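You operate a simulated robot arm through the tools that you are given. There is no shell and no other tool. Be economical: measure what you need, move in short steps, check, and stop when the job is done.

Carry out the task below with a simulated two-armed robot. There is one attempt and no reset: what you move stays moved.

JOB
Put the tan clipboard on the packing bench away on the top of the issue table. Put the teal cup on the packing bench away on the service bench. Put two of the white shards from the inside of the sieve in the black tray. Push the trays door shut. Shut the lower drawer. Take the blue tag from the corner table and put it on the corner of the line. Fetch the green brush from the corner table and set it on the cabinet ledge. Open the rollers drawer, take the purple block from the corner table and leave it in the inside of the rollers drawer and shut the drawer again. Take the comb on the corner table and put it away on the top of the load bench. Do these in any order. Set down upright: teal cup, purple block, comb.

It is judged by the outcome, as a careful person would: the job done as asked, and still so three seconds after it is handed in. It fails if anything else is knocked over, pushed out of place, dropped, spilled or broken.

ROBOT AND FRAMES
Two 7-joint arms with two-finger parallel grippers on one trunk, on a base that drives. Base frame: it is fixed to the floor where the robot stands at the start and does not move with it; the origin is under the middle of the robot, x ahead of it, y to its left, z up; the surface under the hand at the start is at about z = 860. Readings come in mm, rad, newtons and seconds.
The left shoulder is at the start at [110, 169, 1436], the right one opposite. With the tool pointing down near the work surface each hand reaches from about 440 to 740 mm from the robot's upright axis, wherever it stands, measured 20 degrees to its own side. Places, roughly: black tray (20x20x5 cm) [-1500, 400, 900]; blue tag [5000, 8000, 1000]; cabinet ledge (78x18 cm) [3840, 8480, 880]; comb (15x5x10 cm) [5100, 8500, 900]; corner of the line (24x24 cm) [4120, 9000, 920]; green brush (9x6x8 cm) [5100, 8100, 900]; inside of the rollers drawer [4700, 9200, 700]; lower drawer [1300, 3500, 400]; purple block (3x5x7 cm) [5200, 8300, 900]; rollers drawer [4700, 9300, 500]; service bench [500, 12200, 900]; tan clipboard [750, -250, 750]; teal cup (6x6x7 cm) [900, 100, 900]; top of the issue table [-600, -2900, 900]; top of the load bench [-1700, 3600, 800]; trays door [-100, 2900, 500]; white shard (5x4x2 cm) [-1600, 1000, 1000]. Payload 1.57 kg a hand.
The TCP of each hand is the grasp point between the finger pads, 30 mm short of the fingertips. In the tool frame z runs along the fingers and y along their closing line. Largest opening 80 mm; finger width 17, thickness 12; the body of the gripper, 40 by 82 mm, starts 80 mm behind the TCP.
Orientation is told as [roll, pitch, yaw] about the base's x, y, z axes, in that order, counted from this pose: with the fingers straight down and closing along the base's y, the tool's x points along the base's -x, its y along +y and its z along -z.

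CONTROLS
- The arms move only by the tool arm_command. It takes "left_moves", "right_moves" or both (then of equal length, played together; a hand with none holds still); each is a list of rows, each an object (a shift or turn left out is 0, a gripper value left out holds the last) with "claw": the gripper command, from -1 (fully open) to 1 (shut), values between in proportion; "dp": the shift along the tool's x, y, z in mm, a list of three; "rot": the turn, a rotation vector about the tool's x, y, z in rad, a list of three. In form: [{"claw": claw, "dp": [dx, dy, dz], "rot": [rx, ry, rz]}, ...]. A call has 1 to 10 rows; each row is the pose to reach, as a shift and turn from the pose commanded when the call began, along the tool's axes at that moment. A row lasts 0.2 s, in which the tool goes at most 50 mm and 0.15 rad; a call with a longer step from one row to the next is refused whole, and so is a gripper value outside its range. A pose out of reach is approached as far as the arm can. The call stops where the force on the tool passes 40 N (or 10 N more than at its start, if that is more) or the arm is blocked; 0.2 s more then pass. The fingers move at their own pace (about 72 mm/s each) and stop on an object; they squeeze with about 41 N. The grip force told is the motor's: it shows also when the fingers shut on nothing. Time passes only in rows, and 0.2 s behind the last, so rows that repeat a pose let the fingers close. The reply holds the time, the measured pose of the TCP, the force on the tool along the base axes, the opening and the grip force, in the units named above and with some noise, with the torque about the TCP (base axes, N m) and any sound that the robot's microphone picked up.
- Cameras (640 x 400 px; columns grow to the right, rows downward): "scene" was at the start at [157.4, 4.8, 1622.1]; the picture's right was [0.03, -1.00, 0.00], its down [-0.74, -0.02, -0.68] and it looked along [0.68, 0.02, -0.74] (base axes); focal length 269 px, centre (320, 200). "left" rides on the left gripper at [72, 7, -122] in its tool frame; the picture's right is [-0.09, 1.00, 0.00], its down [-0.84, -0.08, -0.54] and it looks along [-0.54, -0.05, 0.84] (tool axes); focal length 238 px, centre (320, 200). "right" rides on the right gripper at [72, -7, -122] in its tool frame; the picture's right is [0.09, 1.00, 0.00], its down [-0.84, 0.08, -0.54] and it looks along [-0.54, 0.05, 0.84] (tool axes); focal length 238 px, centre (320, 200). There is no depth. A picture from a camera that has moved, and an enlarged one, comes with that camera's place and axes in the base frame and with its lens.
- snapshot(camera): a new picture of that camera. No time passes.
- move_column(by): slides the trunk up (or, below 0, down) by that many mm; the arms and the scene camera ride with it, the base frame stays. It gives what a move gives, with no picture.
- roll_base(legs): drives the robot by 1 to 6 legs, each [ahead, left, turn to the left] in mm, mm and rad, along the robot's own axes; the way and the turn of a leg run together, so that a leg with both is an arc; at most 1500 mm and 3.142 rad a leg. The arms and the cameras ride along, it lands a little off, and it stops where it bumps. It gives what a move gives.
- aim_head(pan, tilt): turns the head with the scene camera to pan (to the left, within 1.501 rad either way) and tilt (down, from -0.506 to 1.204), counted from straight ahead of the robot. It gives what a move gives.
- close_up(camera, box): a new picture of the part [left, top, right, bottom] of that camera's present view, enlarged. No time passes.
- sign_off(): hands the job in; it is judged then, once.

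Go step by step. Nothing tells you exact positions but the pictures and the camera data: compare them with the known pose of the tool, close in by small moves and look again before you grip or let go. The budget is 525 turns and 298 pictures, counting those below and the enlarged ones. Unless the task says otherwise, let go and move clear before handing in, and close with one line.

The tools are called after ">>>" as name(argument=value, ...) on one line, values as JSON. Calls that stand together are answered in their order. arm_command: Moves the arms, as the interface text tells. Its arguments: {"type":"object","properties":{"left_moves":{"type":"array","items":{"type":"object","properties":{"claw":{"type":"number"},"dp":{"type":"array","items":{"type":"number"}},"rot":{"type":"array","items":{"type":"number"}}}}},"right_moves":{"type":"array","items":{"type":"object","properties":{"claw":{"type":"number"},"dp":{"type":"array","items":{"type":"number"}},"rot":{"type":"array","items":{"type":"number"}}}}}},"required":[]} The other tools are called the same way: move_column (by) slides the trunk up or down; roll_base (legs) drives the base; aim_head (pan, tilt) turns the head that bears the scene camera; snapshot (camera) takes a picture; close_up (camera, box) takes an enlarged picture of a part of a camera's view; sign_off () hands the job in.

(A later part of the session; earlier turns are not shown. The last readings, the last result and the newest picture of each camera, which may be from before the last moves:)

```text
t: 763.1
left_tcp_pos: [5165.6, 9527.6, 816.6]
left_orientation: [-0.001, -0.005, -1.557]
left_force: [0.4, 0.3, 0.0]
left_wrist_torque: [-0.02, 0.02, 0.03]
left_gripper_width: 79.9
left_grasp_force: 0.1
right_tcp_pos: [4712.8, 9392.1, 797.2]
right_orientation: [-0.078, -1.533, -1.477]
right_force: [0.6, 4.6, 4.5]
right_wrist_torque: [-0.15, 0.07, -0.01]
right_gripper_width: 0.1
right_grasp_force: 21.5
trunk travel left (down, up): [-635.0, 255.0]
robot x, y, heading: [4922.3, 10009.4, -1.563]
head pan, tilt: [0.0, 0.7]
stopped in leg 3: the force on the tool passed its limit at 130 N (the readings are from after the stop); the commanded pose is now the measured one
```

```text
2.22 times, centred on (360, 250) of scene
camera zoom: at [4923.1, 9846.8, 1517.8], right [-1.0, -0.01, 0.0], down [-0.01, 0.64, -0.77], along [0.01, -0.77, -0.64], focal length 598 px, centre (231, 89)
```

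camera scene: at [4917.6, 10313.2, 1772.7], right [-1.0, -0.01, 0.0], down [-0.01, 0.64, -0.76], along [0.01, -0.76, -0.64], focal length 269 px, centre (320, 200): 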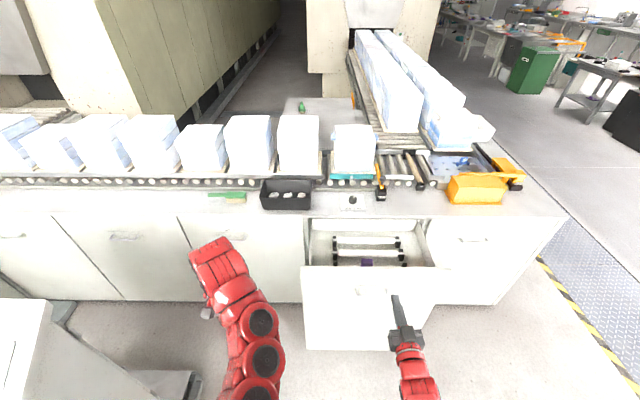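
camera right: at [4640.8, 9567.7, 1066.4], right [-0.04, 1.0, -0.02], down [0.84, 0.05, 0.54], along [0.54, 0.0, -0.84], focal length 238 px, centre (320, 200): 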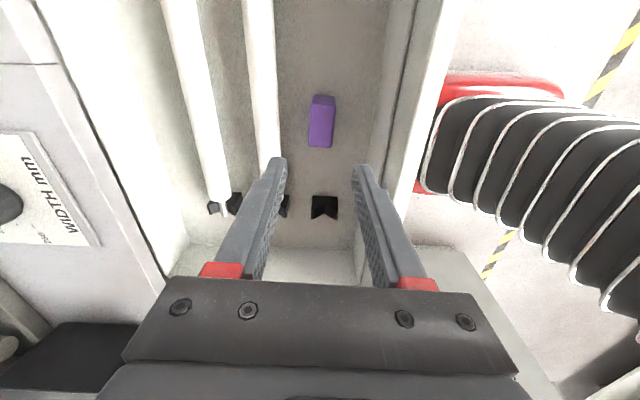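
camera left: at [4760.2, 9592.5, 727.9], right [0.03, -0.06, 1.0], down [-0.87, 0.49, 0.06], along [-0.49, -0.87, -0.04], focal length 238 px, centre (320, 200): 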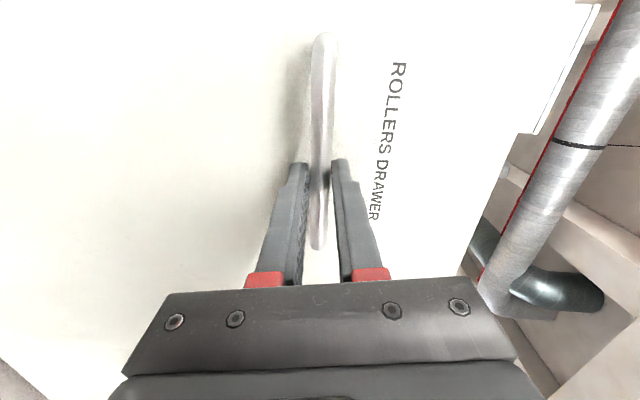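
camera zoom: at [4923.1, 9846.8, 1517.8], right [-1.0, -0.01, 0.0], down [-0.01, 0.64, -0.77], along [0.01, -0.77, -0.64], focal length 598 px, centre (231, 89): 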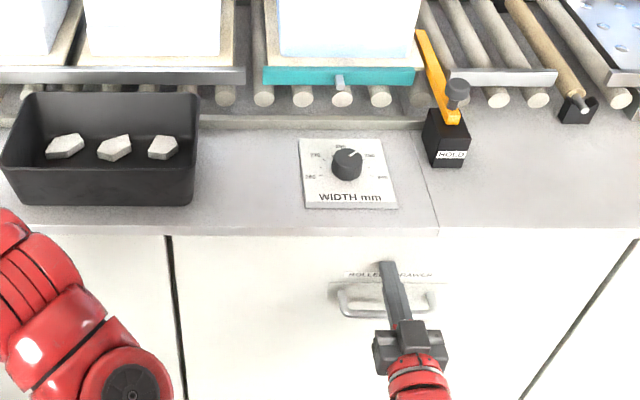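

Drawer shut. Backing off and checking it; restoring the hand.

>>> roll_base(legs=[[-350, 0, 0]])

>>> snapshot(camera="scene")

>>> move_column(by=255)

>>> arm_command(right_moves=[{"rot": [0, 0.15, 0]}, {"rot": [0, 0.3, 0]}, {"rot": [0, 0.45, 0]}, {"rot": [0, 0.6, 0]}, {"rot": [0, 0.75, 0]}, {"rot": [0, 0.9, 0]}, {"rot": [0, 1.05, 0]}, {"rot": [0, 1.2, 0]}, {"rot": [0, 1.35, 0]}, {"rot": [0, 1.5, 0], "claw": -1}], left_moves=[{"dp": [-20, 0, 0]}, {"dp": [-40, 0, 0]}, {"dp": [-60, 0, 0]}, {"dp": [-80, 0, 0]}, {"dp": [-100, 0, 0]}, {"dp": [-100, 0, 0]}, {"dp": [-100, 0, 0]}, {"dp": [-100, 0, 0]}, {"dp": [-100, 0, 0]}, {"dp": [-100, 0, 0]}])

```text
t: 765.3
left_tcp_pos: [5165.9, 9868.0, 814.9]
left_orientation: [0.0, -0.005, -1.551]
left_force: [0.3, 0.5, 0.1]
left_wrist_torque: [-0.03, -0.02, 0.02]
left_gripper_width: 79.8
left_grasp_force: 0.0
right_tcp_pos: [4712.2, 9728.7, 796.7]
right_orientation: [-0.055, -1.532, -1.493]
right_force: [-0.5, -0.1, -0.7]
right_wrist_torque: [0.0, 0.02, 0.01]
right_gripper_width: 0.2
right_grasp_force: 21.0
trunk travel left (down, up): [-635.0, 255.0]
robot x, y, heading: [4916.4, 10348.0, -1.557]
head pan, tilt: [0.0, 0.7]
```

```text
130 pictures are left
camera scene: at [4919.7, 10185.5, 1517.8], right [-1.0, -0.01, 0.0], down [-0.01, 0.64, -0.77], along [0.01, -0.77, -0.64], focal length 269 px, centre (320, 200)
```

scene: 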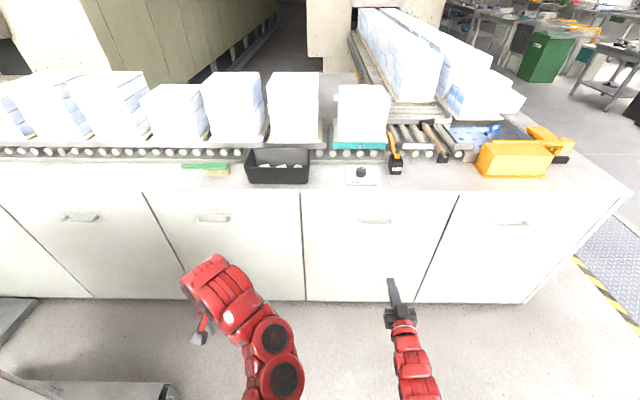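

```text
t: 767.9
left_tcp_pos: [5165.3, 9866.7, 1069.1]
left_orientation: [0.0, -0.005, -1.552]
left_force: [-0.1, 0.5, -0.2]
left_wrist_torque: [0.02, 0.0, -0.04]
left_gripper_width: 80.2
left_grasp_force: 0.0
right_tcp_pos: [4712.3, 9728.5, 1051.9]
right_orientation: [-0.058, -1.53, -1.493]
right_force: [-0.2, 0.4, -0.7]
right_wrist_torque: [-0.06, -0.01, -0.01]
right_gripper_width: 0.0
right_grasp_force: 21.2
trunk travel left (down, up): [-890.0, 0.0]
robot x, y, heading: [4920.9, 10343.8, -1.55]
head pan, tilt: [0.0, 0.7]
```

```text
t: 770.1
left_tcp_pos: [5166.6, 9767.4, 1067.6]
left_orientation: [0.0, -0.003, -1.552]
left_force: [0.9, -0.2, 0.7]
left_wrist_torque: [-0.01, -0.01, -0.01]
left_gripper_width: 80.1
left_grasp_force: 0.0
right_tcp_pos: [4713.5, 9728.6, 1051.1]
right_orientation: [-0.002, -0.029, -1.551]
right_force: [0.1, 0.6, -0.5]
right_wrist_torque: [0.03, 0.01, 0.0]
right_gripper_width: 52.6
right_grasp_force: 0.1
trunk travel left (down, up): [-890.0, 0.0]
robot x, y, heading: [4917.7, 10346.6, -1.559]
head pan, tilt: [0.0, 0.7]
```

Drawer flush. Second trip for the brush and comb: back around the oven.

>>> roll_base(legs=[[0, 0, -1.575], [1300, 0, 0], [1200, 0, 0], [0, 0, 1.571], [1500, 0, 0], [1500, 0, 0]])

>>> roll_base(legs=[[1500, 0, 0], [1500, 0, 0], [1500, 0, 0]])

```text
t: 804.0
left_tcp_pos: [2814.9, 6790.5, 1068.8]
left_orientation: [0.0, -0.005, -1.555]
left_force: [-0.1, -0.6, 0.0]
left_wrist_torque: [0.02, 0.01, 0.02]
left_gripper_width: 79.9
left_grasp_force: 0.1
right_tcp_pos: [2360.3, 6753.1, 1050.9]
right_orientation: [-0.001, -0.032, -1.552]
right_force: [1.0, -0.7, -0.3]
right_wrist_torque: [-0.05, 0.0, 0.03]
right_gripper_width: 79.9
right_grasp_force: 0.0
trunk travel left (down, up): [-890.0, 0.0]
robot x, y, heading: [2568.6, 7369.4, -1.561]
head pan, tilt: [0.0, 0.7]
```

```text
t: 809.1
left_tcp_pos: [2924.5, 5857.1, 1071.0]
left_orientation: [0.002, -0.008, -1.37]
left_force: [-0.1, 0.9, -0.7]
left_wrist_torque: [-0.07, 0.02, 0.02]
left_gripper_width: 79.8
left_grasp_force: 0.1
right_tcp_pos: [2484.9, 5733.9, 1051.7]
right_orientation: [-0.002, -0.033, -1.368]
right_force: [0.5, -0.3, -0.1]
right_wrist_torque: [-0.01, 0.0, -0.01]
right_gripper_width: 80.0
right_grasp_force: 0.1
trunk travel left (down, up): [-890.0, 0.0]
robot x, y, heading: [2581.1, 6380.1, -1.373]
head pan, tilt: [0.0, 0.7]
stopped in leg 1: the robot was blocked; the commanded pose is now the measured one
```

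Bumped something on the left side; looking.

>>> aim_head(pan=0.7, tilt=0.6)

>>> snapshot(camera="scene")

```text
t: 810.2
left_tcp_pos: [2925.1, 5854.1, 1068.5]
left_orientation: [-0.001, -0.005, -1.368]
left_force: [1.0, -0.3, 0.9]
left_wrist_torque: [0.01, 0.01, -0.01]
left_gripper_width: 80.0
left_grasp_force: 0.0
right_tcp_pos: [2487.1, 5732.0, 1052.6]
right_orientation: [-0.001, -0.032, -1.367]
right_force: [0.1, 0.0, 0.9]
right_wrist_torque: [-0.01, -0.02, 0.03]
right_gripper_width: 79.8
right_grasp_force: 0.0
trunk travel left (down, up): [-890.0, 0.0]
robot x, y, heading: [2580.6, 6377.3, -1.368]
head pan, tilt: [0.7, 0.6]
```

```text
129 pictures are left
camera scene: at [2660.7, 6246.4, 1781.5], right [-0.62, -0.78, 0.0], down [-0.44, 0.35, -0.83], along [0.64, -0.52, -0.56], focal length 269 px, centre (320, 200)
```

scene: 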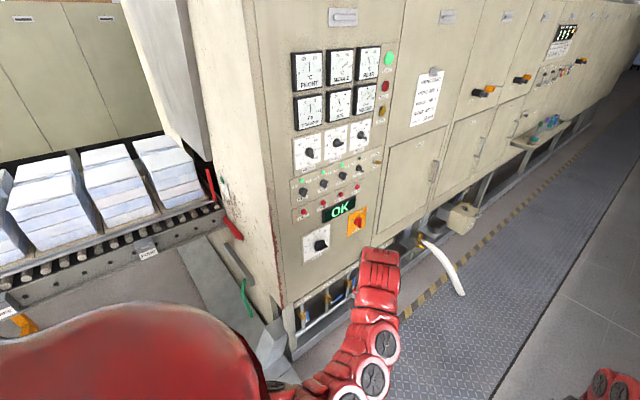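

The base touched the end of the fixed floor channel. Shifting west and continuing south.

>>> roll_base(legs=[[-60, -330, 0], [0, 0, -0.2], [1500, 0, 0], [1500, 0, 0], [1500, 0, 0], [1500, 0, 0]])

>>> roll_base(legs=[[1500, 0, 0], [1000, 0, 0], [0, 0, 1.571], [1500, 0, 0], [1500, 0, 0]])

```text
t: 841.3
left_tcp_pos: [2506.1, -201.5, 1069.6]
left_orientation: [-0.001, -0.006, -1.549]
left_force: [-0.7, 0.1, 0.3]
left_wrist_torque: [-0.01, 0.0, 0.0]
left_gripper_width: 79.9
left_grasp_force: 0.0
right_tcp_pos: [2052.6, -243.8, 1050.7]
right_orientation: [-0.006, -0.032, -1.547]
right_force: [-0.1, 0.4, 0.4]
right_wrist_torque: [-0.01, 0.01, -0.01]
right_gripper_width: 80.1
right_grasp_force: 0.1
trunk travel left (down, up): [-890.0, 0.0]
robot x, y, heading: [2255.5, 378.7, -1.553]
head pan, tilt: [0.7, 0.6]
```

```text
t: 871.5
left_tcp_pos: [5986.0, -1762.1, 1069.5]
left_orientation: [0.0, -0.007, 0.046]
left_force: [-0.3, -0.1, 0.0]
left_wrist_torque: [-0.04, 0.01, -0.02]
left_gripper_width: 80.1
left_grasp_force: 0.0
right_tcp_pos: [6038.1, -2215.2, 1051.4]
right_orientation: [-0.003, -0.031, 0.05]
right_force: [0.1, 0.3, -0.1]
right_wrist_torque: [0.02, 0.0, 0.0]
right_gripper_width: 80.1
right_grasp_force: 0.1
trunk travel left (down, up): [-890.0, 0.0]
robot x, y, heading: [5412.1, -2023.5, 0.042]
head pan, tilt: [0.7, 0.6]
```

>>> roll_base(legs=[[430, 0, 0], [0, 0, 1.535]])

>>> aim_head(pan=0.0, tilt=0.5)

>>> snapshot(camera="scene")

```text
t: 877.9
left_tcp_pos: [5587.7, -1428.7, 1069.1]
left_orientation: [-0.001, -0.005, 1.609]
left_force: [0.7, 0.9, 0.3]
left_wrist_torque: [0.03, -0.02, 0.0]
left_gripper_width: 80.0
left_grasp_force: 0.0
right_tcp_pos: [6041.7, -1381.0, 1050.2]
right_orientation: [-0.004, -0.028, 1.609]
right_force: [-0.1, 0.7, -0.3]
right_wrist_torque: [-0.03, -0.05, 0.03]
right_gripper_width: 79.8
right_grasp_force: 0.0
trunk travel left (down, up): [-890.0, 0.0]
robot x, y, heading: [5846.3, -2001.7, 1.608]
head pan, tilt: [0.7, 0.6]
```

```text
t: 879.0
left_tcp_pos: [5587.5, -1429.4, 1069.1]
left_orientation: [0.001, -0.005, 1.607]
left_force: [0.2, 0.2, 0.2]
left_wrist_torque: [0.0, -0.01, 0.01]
left_gripper_width: 80.0
left_grasp_force: 0.0
right_tcp_pos: [6041.7, -1380.5, 1051.6]
right_orientation: [-0.003, -0.032, 1.608]
right_force: [-0.3, -0.3, -0.7]
right_wrist_torque: [0.0, -0.01, -0.02]
right_gripper_width: 80.1
right_grasp_force: 0.1
trunk travel left (down, up): [-890.0, 0.0]
robot x, y, heading: [5845.7, -2004.1, 1.6]
head pan, tilt: [0.0, 0.499]
```

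```text
128 pictures are left
camera scene: at [5836.9, -1829.2, 1790.4], right [1.0, 0.03, 0.0], down [0.02, -0.48, -0.88], along [-0.03, 0.88, -0.48], focal length 269 px, centre (320, 200)
```

scene: 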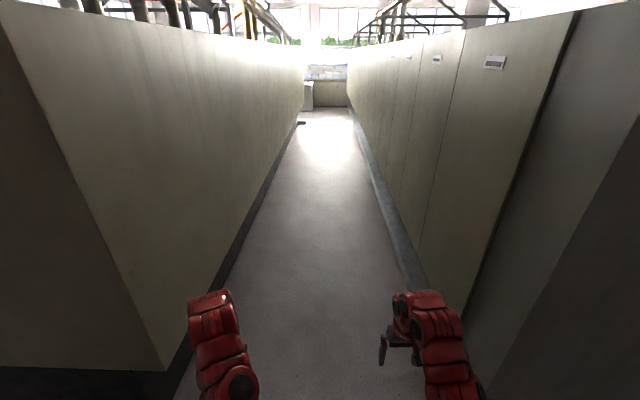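

>>> roll_base(legs=[[0, 0, -0.03], [1500, 0, 0], [1500, 0, 0], [1500, 0, 0]])

>>> roll_base(legs=[[1500, 0, 0], [1000, 0, 0]])

```text
t: 900.7
left_tcp_pos: [5696.8, 3046.2, 1070.0]
left_orientation: [0.001, -0.005, 1.556]
left_force: [0.0, 0.3, 0.2]
left_wrist_torque: [0.02, 0.0, -0.04]
left_gripper_width: 80.0
left_grasp_force: 0.0
right_tcp_pos: [6152.0, 3071.8, 1050.6]
right_orientation: [-0.003, -0.032, 1.558]
right_force: [-0.9, -0.4, 0.8]
right_wrist_torque: [-0.01, -0.02, 0.0]
right_gripper_width: 80.2
right_grasp_force: 0.1
trunk travel left (down, up): [-890.0, 0.0]
robot x, y, heading: [5926.3, 2459.7, 1.552]
head pan, tilt: [0.0, 0.499]
```

```text
t: 913.0
left_tcp_pos: [5704.8, 5553.3, 1070.3]
left_orientation: [0.0, -0.004, 1.57]
left_force: [0.5, 0.1, -0.3]
left_wrist_torque: [0.02, 0.05, -0.01]
left_gripper_width: 80.0
left_grasp_force: 0.0
right_tcp_pos: [6159.5, 5582.6, 1050.8]
right_orientation: [-0.004, -0.03, 1.571]
right_force: [-0.3, -0.2, -0.4]
right_wrist_torque: [0.0, 0.02, -0.01]
right_gripper_width: 80.1
right_grasp_force: 0.0
trunk travel left (down, up): [-890.0, 0.0]
robot x, y, heading: [5936.5, 4972.9, 1.565]
head pan, tilt: [0.0, 0.499]
```

>>> roll_base(legs=[[560, 0, 0], [120, 0, 0], [120, 0, 0], [120, 0, 0], [120, 0, 0], [120, 0, 0]])

>>> roll_base(legs=[[120, 0, 0], [120, 0, 0], [120, 0, 0], [150, 0, 0], [200, 0, 0]])

```text
t: 920.5
left_tcp_pos: [5706.5, 6729.1, 1066.2]
left_orientation: [-0.006, 0.007, 1.577]
left_force: [-0.3, 0.5, -0.3]
left_wrist_torque: [-0.02, -0.01, -0.01]
left_gripper_width: 79.8
left_grasp_force: 0.1
right_tcp_pos: [6162.1, 6763.2, 1048.6]
right_orientation: [-0.005, -0.027, 1.578]
right_force: [-0.5, 0.2, -0.6]
right_wrist_torque: [-0.06, -0.02, 0.01]
right_gripper_width: 80.1
right_grasp_force: 0.0
trunk travel left (down, up): [-890.0, 0.0]
robot x, y, heading: [5944.9, 6143.0, 1.568]
head pan, tilt: [0.0, 0.499]
```

```text
t: 925.5
left_tcp_pos: [5702.5, 7411.7, 1074.3]
left_orientation: [-0.005, -0.013, 1.586]
left_force: [0.2, 0.0, -0.7]
left_wrist_torque: [0.02, 0.01, -0.02]
left_gripper_width: 80.1
left_grasp_force: 0.1
right_tcp_pos: [6157.2, 7449.9, 1057.2]
right_orientation: [-0.005, -0.048, 1.586]
right_force: [-0.2, -0.3, 0.0]
right_wrist_torque: [-0.01, 0.02, 0.02]
right_gripper_width: 80.2
right_grasp_force: 0.1
trunk travel left (down, up): [-890.0, 0.0]
robot x, y, heading: [5946.4, 6851.4, 1.578]
head pan, tilt: [0.0, 0.499]
```

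Across again. Turning west and strafing alongside the table for brush (left hand) and comb (right hand).

>>> roll_base(legs=[[330, 0, 0], [0, 0, 1.565], [0, -1090, 0]])

>>> aim_head(pan=0.0, tilt=0.8)

>>> snapshot(camera="scene")

```text
t: 936.8
left_tcp_pos: [5369.4, 8047.5, 1074.1]
left_orientation: [-0.006, -0.013, -3.134]
left_force: [0.2, -0.1, 0.1]
left_wrist_torque: [-0.01, -0.03, -0.02]
left_gripper_width: 80.0
left_grasp_force: 0.1
right_tcp_pos: [5335.6, 8502.9, 1057.1]
right_orientation: [-0.005, -0.047, -3.134]
right_force: [0.2, 0.9, -0.3]
right_wrist_torque: [0.0, -0.01, 0.02]
right_gripper_width: 80.1
right_grasp_force: 0.1
trunk travel left (down, up): [-890.0, 0.0]
robot x, y, heading: [5931.8, 8285.9, 3.139]
head pan, tilt: [0.0, 0.499]
```

```text
t: 937.6
left_tcp_pos: [5370.0, 8048.0, 1073.8]
left_orientation: [-0.005, -0.011, -3.133]
left_force: [-1.1, 0.1, 0.1]
left_wrist_torque: [0.0, 0.0, 0.0]
left_gripper_width: 80.0
left_grasp_force: 0.0
right_tcp_pos: [5335.3, 8502.5, 1057.9]
right_orientation: [-0.004, -0.049, -3.134]
right_force: [0.6, 0.0, -0.5]
right_wrist_torque: [-0.04, -0.01, 0.02]
right_gripper_width: 80.3
right_grasp_force: 0.0
trunk travel left (down, up): [-890.0, 0.0]
robot x, y, heading: [5937.4, 8290.8, 3.14]
head pan, tilt: [0.0, 0.799]
```

```text
127 pictures are left
camera scene: at [5771.8, 8289.0, 1764.5], right [0.0, 1.0, 0.0], down [0.72, 0.0, -0.7], along [-0.7, 0.0, -0.72], focal length 269 px, centre (320, 200)
```

scene: 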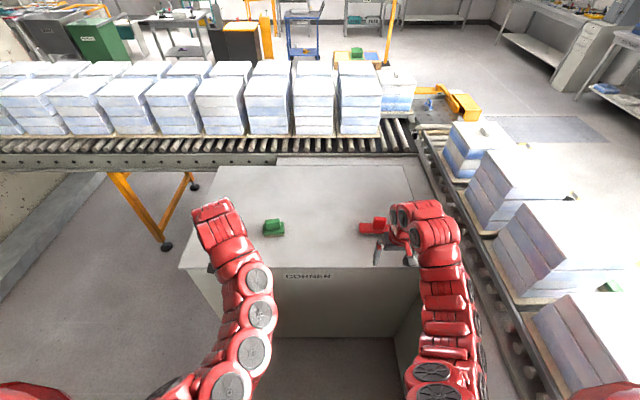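

>>> roll_base(legs=[[200, 0, 0]])

>>> snapshot(camera="left")

>>> snapshot(camera="right")

```text
t: 939.2
left_tcp_pos: [5172.6, 8050.6, 1073.7]
left_orientation: [-0.006, -0.015, -3.137]
left_force: [1.1, -0.5, -0.3]
left_wrist_torque: [0.0, 0.07, -0.02]
left_gripper_width: 80.2
left_grasp_force: 0.2
right_tcp_pos: [5139.4, 8504.7, 1058.5]
right_orientation: [-0.007, -0.048, -3.135]
right_force: [0.7, -0.2, -0.2]
right_wrist_torque: [0.0, 0.01, 0.01]
right_gripper_width: 79.9
right_grasp_force: 0.1
trunk travel left (down, up): [-890.0, 0.0]
robot x, y, heading: [5735.7, 8288.0, 3.139]
head pan, tilt: [0.0, 0.799]
```

```text
126 pictures are left
camera left: at [5248.0, 8044.8, 1194.5], right [-0.09, -1.0, 0.0], down [-0.83, 0.07, 0.55], along [-0.55, 0.05, -0.83], focal length 238 px, centre (320, 200)
```

left: 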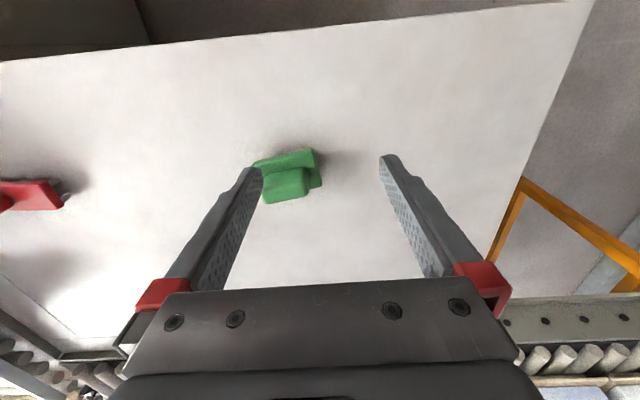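

```text
125 pictures are left
camera right: at [5217.3, 8511.6, 1176.6], right [0.1, -1.0, -0.01], down [-0.81, -0.08, 0.58], along [-0.58, -0.05, -0.81], focal length 238 px, centre (320, 200)
```

right: 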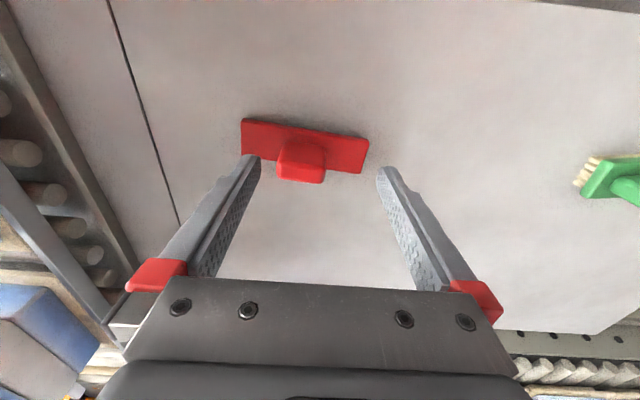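

Comb handle top at ~[5113,8521], brush handle at ~[5115,8098]. Moving both hands above them with matching yaw.

>>> arm_command(left_moves=[{"dp": [-25, -20, 0], "rot": [0, 0, -0.1]}, {"dp": [-57, -47, 0], "rot": [0, 0, -0.2]}, {"dp": [-57, -47, 30], "rot": [0, 0, -0.2]}, {"dp": [-57, -47, 60], "rot": [0, 0, -0.2]}], right_moves=[{"dp": [-13, -8, 0], "rot": [0, 0.02, 0.1]}, {"dp": [-26, -16, 0], "rot": [0, 0.045, 0.2]}, {"dp": [-26, -16, 15], "rot": [0, 0.045, 0.2]}, {"dp": [-26, -16, 30], "rot": [0, 0.045, 0.2]}])

>>> snapshot(camera="left")

>>> snapshot(camera="right")

```text
t: 940.2
left_tcp_pos: [5114.4, 8098.8, 1014.8]
left_orientation: [-0.005, -0.013, -2.935]
left_force: [-1.0, 0.5, 0.6]
left_wrist_torque: [0.01, 0.01, -0.03]
left_gripper_width: 80.2
left_grasp_force: 0.1
right_tcp_pos: [5113.3, 8520.1, 1026.8]
right_orientation: [0.001, -0.005, 2.948]
right_force: [0.6, 0.5, -0.3]
right_wrist_torque: [0.0, -0.01, 0.03]
right_gripper_width: 80.1
right_grasp_force: 0.0
trunk travel left (down, up): [-890.0, 0.0]
robot x, y, heading: [5734.2, 8285.8, 3.135]
head pan, tilt: [0.0, 0.799]
```

```text
124 pictures are left
camera left: at [5189.1, 8106.0, 1135.4], right [0.11, -0.99, -0.01], down [-0.83, -0.1, 0.55], along [-0.55, -0.06, -0.83], focal length 238 px, centre (320, 200)
```

left: 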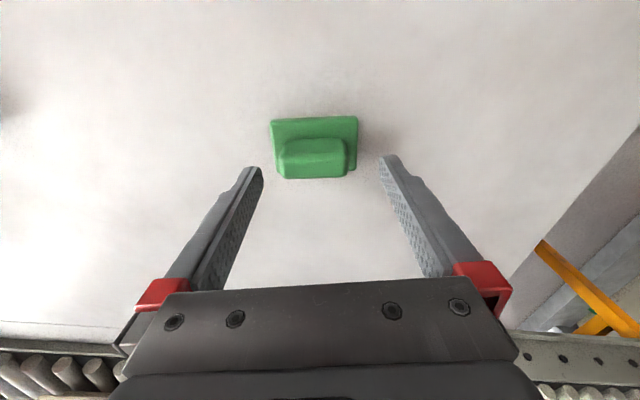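

```text
123 pictures are left
camera right: at [5185.5, 8512.2, 1149.3], right [-0.1, -0.99, 0.0], down [-0.83, 0.08, 0.54], along [-0.54, 0.05, -0.84], focal length 238 px, centre (320, 200)
```

right: 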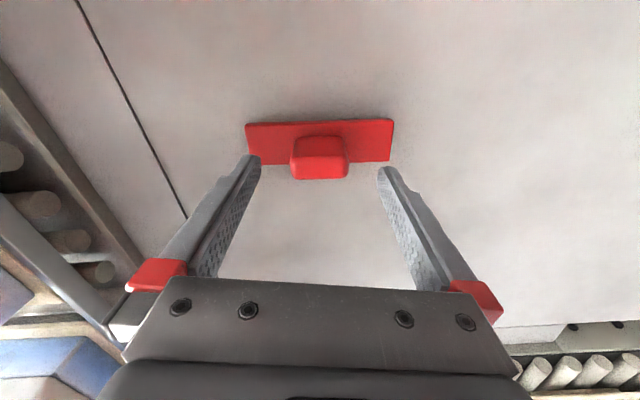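

>>> arm_command(left_moves=[{"dp": [-4, -5, 20]}, {"dp": [-4, -5, 40]}, {"dp": [-4, -5, 52]}, {"dp": [-4, -5, 58]}], right_moves=[{"dp": [-5, 0, 20]}, {"dp": [-5, 0, 40]}, {"dp": [-5, 0, 50]}, {"dp": [-5, 0, 55]}])

>>> snapshot(camera="left")

>>> snapshot(camera="right")

```text
t: 941.2
left_tcp_pos: [5108.0, 8102.0, 956.5]
left_orientation: [-0.006, -0.01, -2.936]
left_force: [-0.1, 0.0, 0.0]
left_wrist_torque: [0.0, 0.04, 0.01]
left_gripper_width: 79.9
left_grasp_force: 0.1
right_tcp_pos: [5105.5, 8522.1, 971.6]
right_orientation: [0.001, -0.004, 2.948]
right_force: [-1.0, -0.2, 0.1]
right_wrist_torque: [0.04, 0.0, -0.01]
right_gripper_width: 79.9
right_grasp_force: 0.0
trunk travel left (down, up): [-890.0, 0.0]
robot x, y, heading: [5736.4, 8287.3, 3.138]
head pan, tilt: [0.0, 0.799]
```

```text
122 pictures are left
camera left: at [5182.4, 8110.8, 1076.8], right [0.11, -0.99, -0.01], down [-0.83, -0.1, 0.55], along [-0.55, -0.06, -0.83], focal length 238 px, centre (320, 200)
```

left: 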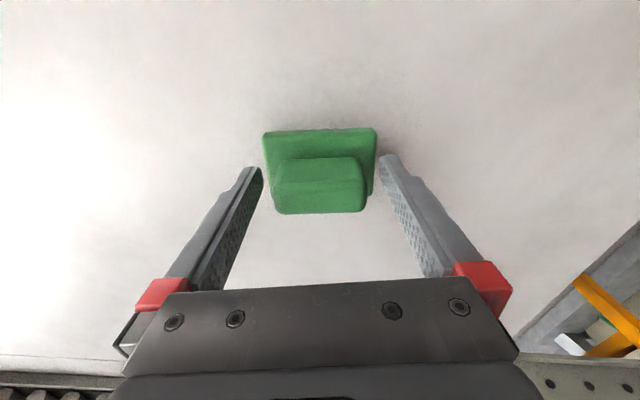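

```text
121 pictures are left
camera right: at [5177.2, 8514.5, 1094.7], right [-0.1, -0.99, 0.0], down [-0.83, 0.09, 0.54], along [-0.54, 0.06, -0.84], focal length 238 px, centre (320, 200)
```

right: 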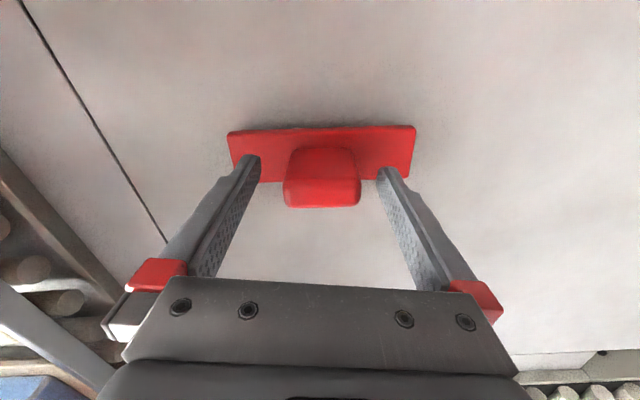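

Both well centred. Closing both grippers.

>>> arm_command(left_moves=[{"claw": 1, "dp": [0, 0, 2]}, {"dp": [0, 0, 2]}, {"dp": [0, 0, 2]}, {"dp": [0, 0, 2]}], right_moves=[{"claw": 1, "dp": [0, 0, 5]}, {"dp": [0, 0, 5]}, {"dp": [0, 0, 5]}, {"dp": [0, 0, 5]}])

>>> snapshot(camera="left")

>>> snapshot(camera="right")

```text
t: 942.2
left_tcp_pos: [5108.1, 8101.1, 955.0]
left_orientation: [-0.007, -0.013, -2.935]
left_force: [-0.6, -0.3, 5.4]
left_wrist_torque: [-0.23, 0.0, -0.06]
left_gripper_width: 59.6
left_grasp_force: 40.6
right_tcp_pos: [5106.0, 8521.2, 967.6]
right_orientation: [0.0, -0.006, 2.949]
right_force: [-2.3, 0.7, 6.9]
right_wrist_torque: [0.33, 0.06, 0.16]
right_gripper_width: 50.2
right_grasp_force: 41.1
trunk travel left (down, up): [-890.0, 0.0]
robot x, y, heading: [5736.6, 8284.5, 3.133]
head pan, tilt: [0.0, 0.799]
```

```text
120 pictures are left
camera left: at [5182.6, 8110.9, 1075.7], right [0.11, -0.99, -0.01], down [-0.83, -0.1, 0.55], along [-0.55, -0.06, -0.83], focal length 238 px, centre (320, 200)
```

left: 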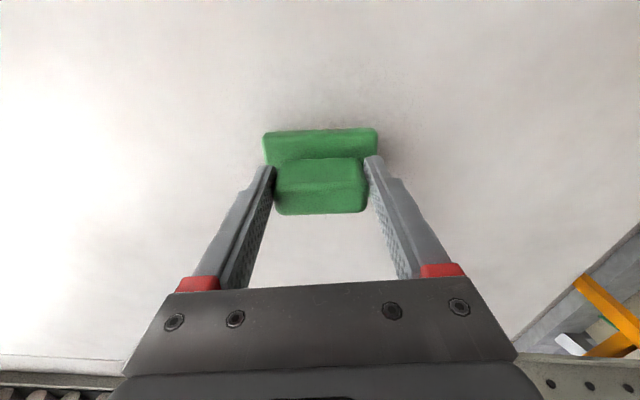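

```text
119 pictures are left
camera right: at [5178.3, 8513.9, 1090.4], right [-0.1, -0.99, 0.0], down [-0.83, 0.09, 0.55], along [-0.54, 0.06, -0.84], focal length 238 px, centre (320, 200)
```

right: 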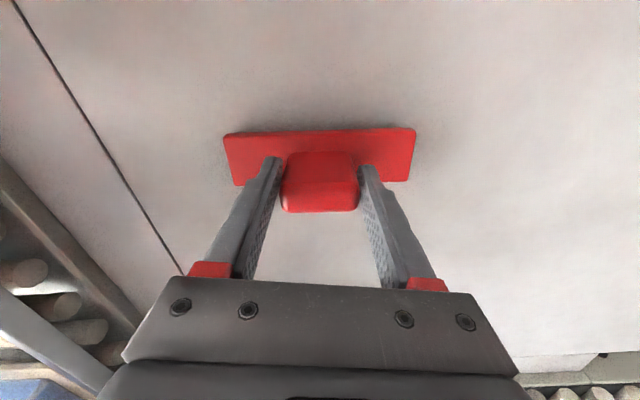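

Handles look ~8 mm further in than the pads; re-gripping centrally.

>>> arm_command(left_moves=[{"claw": -0.75}, {"dp": [0, 0, 0]}, {"dp": [-9, 0, 0]}, {"dp": [-9, 0, 0]}, {"dp": [-9, 0, 0], "claw": 1}, {"dp": [-9, 0, 0]}, {"dp": [-9, 0, 0]}], right_moves=[{"claw": -0.55}, {"dp": [0, 0, 0]}, {"dp": [-8, 0, 0]}, {"dp": [-8, 0, 0]}, {"dp": [-8, 0, 0], "claw": 1}, {"dp": [-8, 0, 0]}, {"dp": [-8, 0, 0]}])

>>> arm_command(left_moves=[{"dp": [0, 0, -10]}, {"dp": [0, 0, -40]}, {"dp": [0, 0, -80]}], right_moves=[{"dp": [0, 0, -10]}, {"dp": [0, 0, -40]}, {"dp": [0, 0, -80]}])

>>> snapshot(camera="left")

>>> snapshot(camera="right")

```text
t: 943.8
left_tcp_pos: [5099.1, 8101.2, 954.9]
left_orientation: [-0.007, -0.01, -2.933]
left_force: [0.5, -0.4, -0.2]
left_wrist_torque: [0.02, 0.0, 0.01]
left_gripper_width: 59.7
left_grasp_force: 40.3
right_tcp_pos: [5098.3, 8523.2, 966.8]
right_orientation: [0.0, -0.002, 2.947]
right_force: [0.5, -0.9, -0.1]
right_wrist_torque: [-0.01, 0.0, -0.01]
right_gripper_width: 51.2
right_grasp_force: 40.7
trunk travel left (down, up): [-890.0, 0.0]
robot x, y, heading: [5734.5, 8286.5, 3.141]
head pan, tilt: [0.0, 0.799]
```

```text
t: 944.6
left_tcp_pos: [5101.5, 8101.4, 1036.0]
left_orientation: [-0.008, -0.009, -2.937]
left_force: [0.9, 0.7, -0.7]
left_wrist_torque: [0.01, -0.03, -0.01]
left_gripper_width: 59.4
left_grasp_force: 41.3
right_tcp_pos: [5098.0, 8520.9, 1052.1]
right_orientation: [0.001, -0.001, 2.949]
right_force: [0.2, 0.2, -2.4]
right_wrist_torque: [-0.01, 0.02, -0.03]
right_gripper_width: 51.2
right_grasp_force: 41.2
trunk travel left (down, up): [-890.0, 0.0]
robot x, y, heading: [5736.8, 8288.6, 3.139]
head pan, tilt: [0.0, 0.799]
```

```text
118 pictures are left
camera left: at [5176.6, 8109.5, 1156.3], right [0.11, -0.99, -0.01], down [-0.83, -0.1, 0.55], along [-0.55, -0.06, -0.83], focal length 238 px, centre (320, 200)
```

left: 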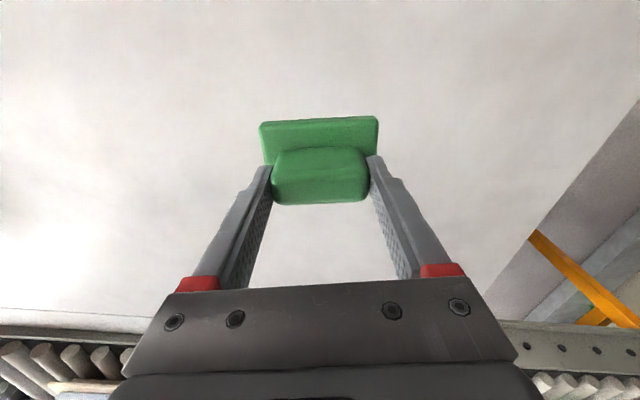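

```text
117 pictures are left
camera right: at [5170.2, 8514.6, 1173.7], right [-0.1, -0.99, 0.0], down [-0.83, 0.09, 0.54], along [-0.54, 0.06, -0.84], focal length 238 px, centre (320, 200)
```

right: 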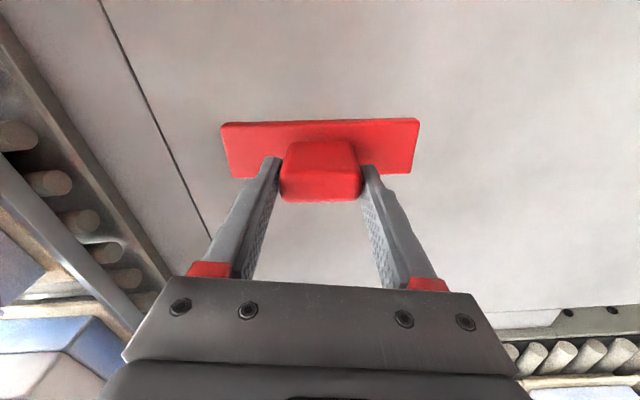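

Both lifted securely. Leaving via the corridor again.

>>> roll_base(legs=[[-190, 0, 0], [0, 1110, 0], [0, 0, 1.571], [500, 0, 0]])

>>> roll_base(legs=[[200, 0, 0], [120, 0, 0], [120, 0, 0], [120, 0, 0], [120, 0, 0], [120, 0, 0]])

>>> roll_base(legs=[[120, 0, 0], [120, 0, 0], [120, 0, 0], [120, 0, 0], [200, 0, 0]])

```text
t: 957.9
left_tcp_pos: [6141.0, 6008.5, 1035.4]
left_orientation: [-0.008, -0.01, -1.35]
left_force: [-0.4, 0.0, -1.8]
left_wrist_torque: [-0.01, -0.01, 0.02]
left_gripper_width: 59.3
left_grasp_force: 41.1
right_tcp_pos: [5721.0, 5998.4, 1051.6]
right_orientation: [-0.001, -0.004, -1.748]
right_force: [0.3, 0.9, -1.5]
right_wrist_torque: [-0.04, -0.01, -0.01]
right_gripper_width: 50.6
right_grasp_force: 41.4
trunk travel left (down, up): [-890.0, 0.0]
robot x, y, heading: [5942.6, 6641.5, -1.56]
head pan, tilt: [0.0, 0.799]
```

```text
t: 963.7
left_tcp_pos: [6149.6, 5207.1, 1036.9]
left_orientation: [-0.008, -0.024, -1.35]
left_force: [0.1, -0.3, -0.7]
left_wrist_torque: [0.02, 0.01, 0.0]
left_gripper_width: 58.9
left_grasp_force: 40.6
right_tcp_pos: [5729.8, 5197.3, 1051.1]
right_orientation: [0.001, -0.016, -1.749]
right_force: [0.2, -0.1, -1.9]
right_wrist_torque: [0.0, -0.03, 0.03]
right_gripper_width: 50.0
right_grasp_force: 40.7
trunk travel left (down, up): [-890.0, 0.0]
robot x, y, heading: [5950.9, 5847.3, -1.561]
head pan, tilt: [0.0, 0.799]
```

```text
t: 968.6
left_tcp_pos: [6161.9, 4547.5, 1044.8]
left_orientation: [-0.013, -0.047, -1.341]
left_force: [0.2, 0.0, -1.2]
left_wrist_torque: [0.02, -0.03, -0.01]
left_gripper_width: 59.2
left_grasp_force: 41.0
right_tcp_pos: [5741.1, 4534.9, 1060.1]
right_orientation: [0.005, -0.042, -1.74]
right_force: [0.8, -0.6, -1.1]
right_wrist_torque: [-0.02, 0.03, -0.02]
right_gripper_width: 49.9
right_grasp_force: 41.3
trunk travel left (down, up): [-890.0, 0.0]
robot x, y, heading: [5962.6, 5163.0, -1.557]
head pan, tilt: [0.0, 0.799]
```

>>> snapshot(camera="right")

>>> roll_base(legs=[[0, 0, -0.035], [1500, 0, 0], [1500, 0, 0], [1500, 0, 0]])

>>> roll_base(legs=[[1500, 0, 0], [1250, 0, 0]])

>>> snapshot(camera="right")

```text
116 pictures are left
camera right: at [5746.8, 4612.0, 1179.4], right [1.0, -0.08, 0.0], down [-0.06, -0.81, 0.58], along [-0.04, -0.58, -0.82], focal length 238 px, centre (320, 200)
```

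right: 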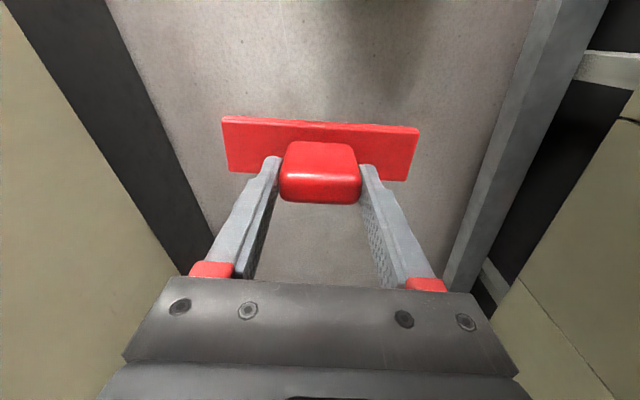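

```text
t: 990.7
left_tcp_pos: [6015.1, -13.9, 1042.5]
left_orientation: [-0.014, -0.05, -1.405]
left_force: [0.3, -0.1, -1.0]
left_wrist_torque: [0.0, 0.0, 0.01]
left_gripper_width: 59.2
left_grasp_force: 40.8
right_tcp_pos: [5593.8, 0.5, 1058.9]
right_orientation: [0.004, -0.046, -1.803]
right_force: [0.0, 0.5, -0.7]
right_wrist_torque: [0.03, 0.02, 0.01]
right_gripper_width: 49.6
right_grasp_force: 40.8
trunk travel left (down, up): [-890.0, 0.0]
robot x, y, heading: [5854.4, 617.3, -1.616]
head pan, tilt: [0.0, 0.799]
```

```text
t: 1004.0
left_tcp_pos: [5921.3, -2752.3, 1043.5]
left_orientation: [-0.014, -0.054, -1.385]
left_force: [-0.4, 0.4, -0.5]
left_wrist_torque: [0.01, 0.02, 0.02]
left_gripper_width: 59.3
left_grasp_force: 41.1
right_tcp_pos: [5499.2, -2747.2, 1059.9]
right_orientation: [0.008, -0.046, -1.782]
right_force: [0.5, 0.2, -0.8]
right_wrist_torque: [0.0, 0.02, -0.01]
right_gripper_width: 49.5
right_grasp_force: 41.4
trunk travel left (down, up): [-890.0, 0.0]
robot x, y, heading: [5744.5, -2126.7, -1.596]
head pan, tilt: [0.0, 0.799]
```

```text
115 pictures are left
camera right: at [5509.4, -2669.6, 1178.5], right [0.99, -0.12, 0.0], down [-0.1, -0.81, 0.58], along [-0.07, -0.58, -0.81], focal length 238 px, centre (320, 200)
```

right: 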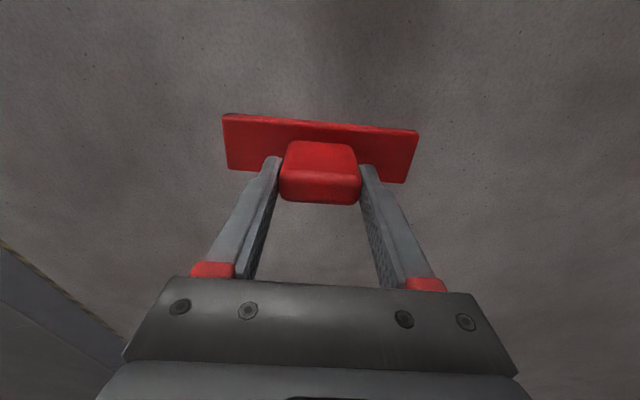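

Comb is stable. I'll deliver the comb first: west past the packing bench's south end, up the west aisle to the load bench.

>>> roll_base(legs=[[0, 0, -1.546], [1500, 0, 0], [1500, 0, 0], [1500, -300, 0]])

>>> aim_head(pan=0.0, tilt=0.5)

>>> snapshot(camera="scene")

```text
refused: leg 4 is longer than a leg can be; nothing moved
```

```text
t: 1004.8
left_tcp_pos: [5922.4, -2753.1, 1045.0]
left_orientation: [-0.011, -0.057, -1.385]
left_force: [0.2, 0.0, -1.7]
left_wrist_torque: [0.0, 0.01, 0.05]
left_gripper_width: 59.3
left_grasp_force: 41.3
right_tcp_pos: [5500.2, -2747.6, 1059.2]
right_orientation: [0.007, -0.05, -1.781]
right_force: [-0.6, 0.2, -1.4]
right_wrist_torque: [-0.02, 0.01, 0.05]
right_gripper_width: 49.5
right_grasp_force: 40.9
trunk travel left (down, up): [-890.0, 0.0]
robot x, y, heading: [5748.2, -2122.7, -1.597]
head pan, tilt: [0.0, 0.499]
```

```text
114 pictures are left
camera scene: at [5740.9, -2291.7, 1790.3], right [-1.0, 0.03, 0.0], down [0.01, 0.48, -0.88], along [-0.02, -0.88, -0.48], focal length 269 px, centre (320, 200)
```

scene: 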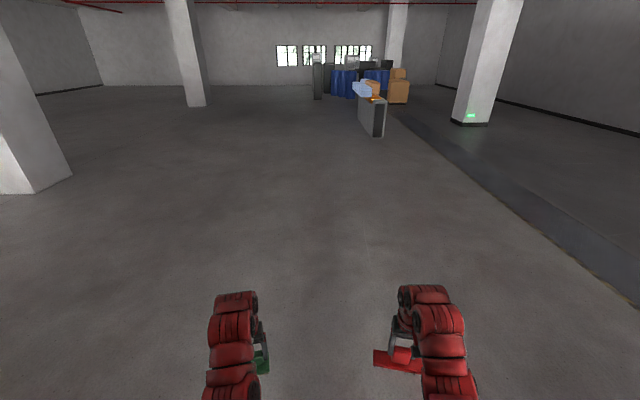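

>>> roll_base(legs=[[0, 0, -1.546], [1500, 0, 0], [1500, 0, 0], [1400, -300, 0]])

>>> snapshot(camera="scene")

```text
t: 1030.4
left_tcp_pos: [636.6, -1644.1, 1043.0]
left_orientation: [-0.013, -0.054, -2.983]
left_force: [-0.8, 0.4, -0.7]
left_wrist_torque: [0.02, -0.03, -0.02]
left_gripper_width: 59.1
left_grasp_force: 41.0
right_tcp_pos: [653.1, -1224.8, 1059.4]
right_orientation: [0.006, -0.047, 2.902]
right_force: [-0.3, -0.6, -2.3]
right_wrist_torque: [-0.01, -0.01, -0.02]
right_gripper_width: 49.6
right_grasp_force: 40.9
trunk travel left (down, up): [-890.0, 0.0]
robot x, y, heading: [1268.1, -1488.9, 3.092]
head pan, tilt: [0.0, 0.499]
```

```text
113 pictures are left
camera scene: at [1097.2, -1476.4, 1790.4], right [0.05, 1.0, 0.0], down [0.48, -0.03, -0.88], along [-0.88, 0.05, -0.48], focal length 269 px, centre (320, 200)
```

scene: 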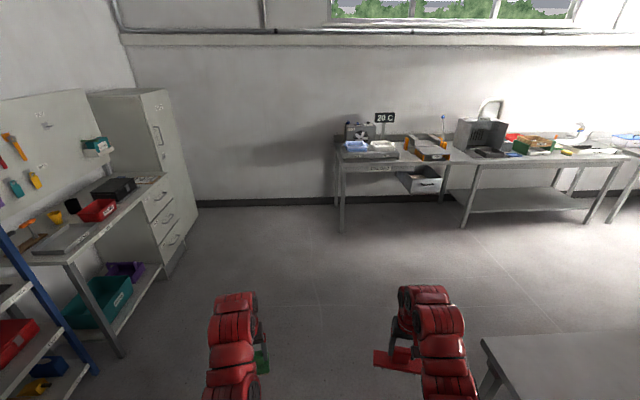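

>>> close_up(camera="scene", box=[20, 120, 220, 280])

>>> roll_base(legs=[[0, 0, 0.05], [1400, 0, 0], [450, 0, 0], [0, 0, -1.571], [1500, 0, 0], [1500, 0, 0]])

```text
2.50 times, centred on (120, 200) of scene
camera zoom: at [1097.2, -1476.4, 1790.4], right [0.05, 1.0, 0.0], down [0.48, -0.03, -0.88], along [-0.88, 0.05, -0.48], focal length 673 px, centre (820, 200)
```

zoom: 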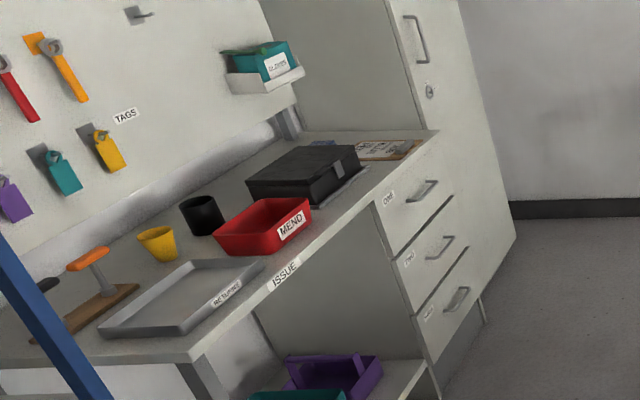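

```text
t: 1057.8
left_tcp_pos: [-599.5, 2140.3, 1044.0]
left_orientation: [-0.013, -0.055, 1.753]
left_force: [-0.7, -0.9, -1.5]
left_wrist_torque: [0.02, -0.02, 0.0]
left_gripper_width: 58.9
left_grasp_force: 40.9
right_tcp_pos: [-176.5, 2135.5, 1058.9]
right_orientation: [0.006, -0.051, 1.354]
right_force: [1.1, 0.7, -1.8]
right_wrist_torque: [0.02, -0.01, 0.0]
right_gripper_width: 49.7
right_grasp_force: 40.6
trunk travel left (down, up): [-890.0, 0.0]
robot x, y, heading: [-431.9, 1508.1, 1.546]
head pan, tilt: [0.0, 0.499]
```

>>> roll_base(legs=[[0, 220, 0.02], [500, 0, 0]])

>>> aim_head(pan=-0.5, tilt=0.7)

>>> snapshot(camera="scene")

>>> aim_head(pan=0.6, tilt=0.5)

>>> snapshot(camera="scene")

```text
t: 1062.0
left_tcp_pos: [-834.5, 2643.3, 1045.6]
left_orientation: [-0.011, -0.057, 1.783]
left_force: [0.4, -0.1, -1.4]
left_wrist_torque: [-0.02, 0.0, 0.01]
left_gripper_width: 58.9
left_grasp_force: 41.1
right_tcp_pos: [-411.1, 2649.6, 1059.8]
right_orientation: [0.007, -0.052, 1.385]
right_force: [0.1, 0.4, -1.3]
right_wrist_torque: [-0.04, 0.05, 0.01]
right_gripper_width: 49.8
right_grasp_force: 40.8
trunk travel left (down, up): [-890.0, 0.0]
robot x, y, heading: [-644.6, 2017.3, 1.565]
head pan, tilt: [0.0, 0.499]
```

```text
t: 1063.0
left_tcp_pos: [-832.4, 2645.1, 1044.1]
left_orientation: [-0.011, -0.059, 1.783]
left_force: [0.0, 0.2, -1.9]
left_wrist_torque: [0.01, -0.02, 0.02]
left_gripper_width: 59.1
left_grasp_force: 40.9
right_tcp_pos: [-410.8, 2649.1, 1060.1]
right_orientation: [0.007, -0.054, 1.386]
right_force: [0.6, 0.6, -2.0]
right_wrist_torque: [0.0, -0.02, 0.01]
right_gripper_width: 49.5
right_grasp_force: 41.0
trunk travel left (down, up): [-890.0, 0.0]
robot x, y, heading: [-642.5, 2016.4, 1.571]
head pan, tilt: [-0.499, 0.7]
```

```text
111 pictures are left
camera scene: at [-604.5, 2175.2, 1772.7], right [0.88, -0.48, 0.0], down [-0.31, -0.57, -0.77], along [0.37, 0.67, -0.64], focal length 269 px, centre (320, 200)
```

scene: 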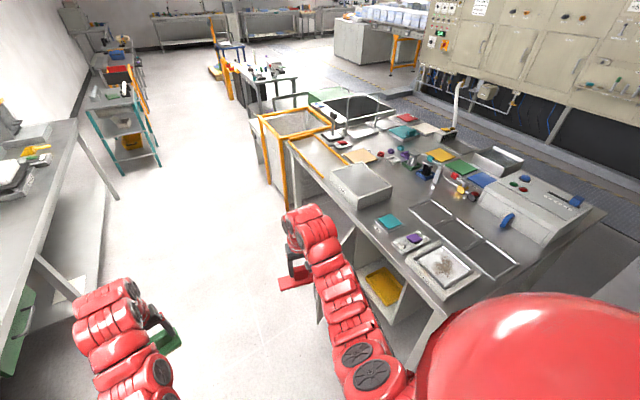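

```text
t: 1064.3
left_tcp_pos: [-834.0, 2644.2, 1043.9]
left_orientation: [-0.012, -0.057, 1.784]
left_force: [0.0, -0.3, -1.2]
left_wrist_torque: [0.01, 0.01, 0.03]
left_gripper_width: 59.0
left_grasp_force: 41.1
right_tcp_pos: [-410.8, 2650.5, 1060.5]
right_orientation: [0.007, -0.052, 1.386]
right_force: [0.5, -0.6, -2.2]
right_wrist_torque: [0.02, 0.01, -0.02]
right_gripper_width: 49.6
right_grasp_force: 40.8
trunk travel left (down, up): [-890.0, 0.0]
robot x, y, heading: [-642.4, 2017.0, 1.571]
head pan, tilt: [0.6, 0.499]
```

```text
110 pictures are left
camera scene: at [-696.3, 2176.0, 1790.4], right [0.83, 0.56, 0.0], down [0.27, -0.4, -0.88], along [-0.5, 0.72, -0.48], focal length 269 px, centre (320, 200)
```

scene: 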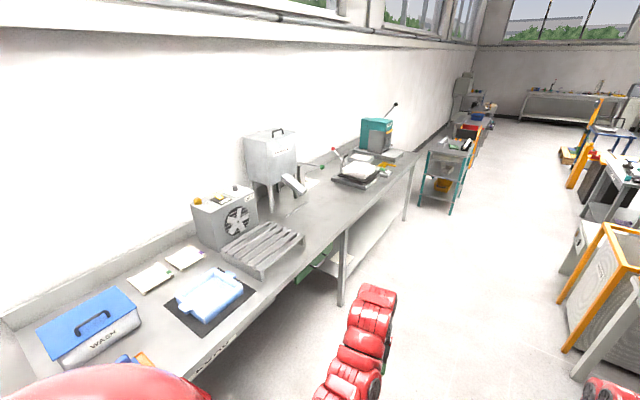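

Load bench has a clear patch near [-1540,3420]. Driving there and turning west.

>>> roll_base(legs=[[1210, 0, 0], [0, 0, 1.571]])

>>> aim_head(pan=-0.2, tilt=0.75)

>>> snapshot(camera="scene")

```text
t: 1074.3
left_tcp_pos: [-1267.3, 2992.9, 1045.2]
left_orientation: [-0.013, -0.058, -2.852]
left_force: [0.0, 0.6, -0.6]
left_wrist_torque: [0.01, 0.01, 0.03]
left_gripper_width: 59.1
left_grasp_force: 41.2
right_tcp_pos: [-1304.6, 3412.8, 1060.0]
right_orientation: [0.007, -0.052, 3.03]
right_force: [-0.4, -0.1, -1.8]
right_wrist_torque: [0.0, 0.0, -0.01]
right_gripper_width: 50.0
right_grasp_force: 40.2
trunk travel left (down, up): [-890.0, 0.0]
robot x, y, heading: [-654.7, 3227.1, -3.069]
head pan, tilt: [0.6, 0.499]
```

```text
t: 1075.5
left_tcp_pos: [-1267.8, 2991.1, 1044.3]
left_orientation: [-0.012, -0.058, -2.854]
left_force: [-0.5, -0.8, -1.1]
left_wrist_torque: [0.01, 0.01, -0.01]
left_gripper_width: 59.1
left_grasp_force: 40.8
right_tcp_pos: [-1304.9, 3411.1, 1059.6]
right_orientation: [0.007, -0.056, 3.03]
right_force: [0.1, -0.4, -1.2]
right_wrist_torque: [0.02, 0.02, 0.02]
right_gripper_width: 49.5
right_grasp_force: 41.1
trunk travel left (down, up): [-890.0, 0.0]
robot x, y, heading: [-662.6, 3230.4, -3.066]
head pan, tilt: [-0.201, 0.75]
```

```text
109 pictures are left
camera scene: at [-822.0, 3235.6, 1768.4], right [0.12, 0.99, 0.0], down [0.68, -0.09, -0.73], along [-0.73, 0.09, -0.68], focal length 269 px, centre (320, 200)
```

scene: 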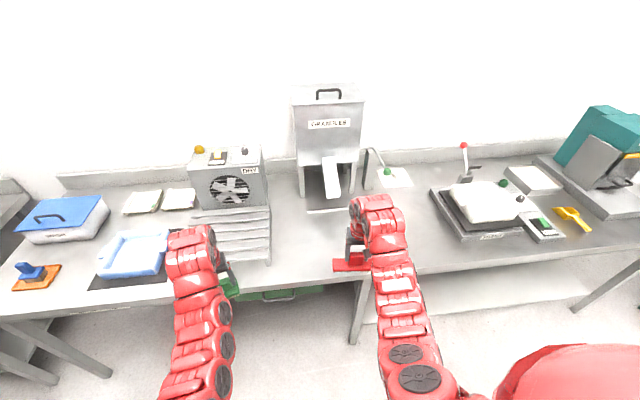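

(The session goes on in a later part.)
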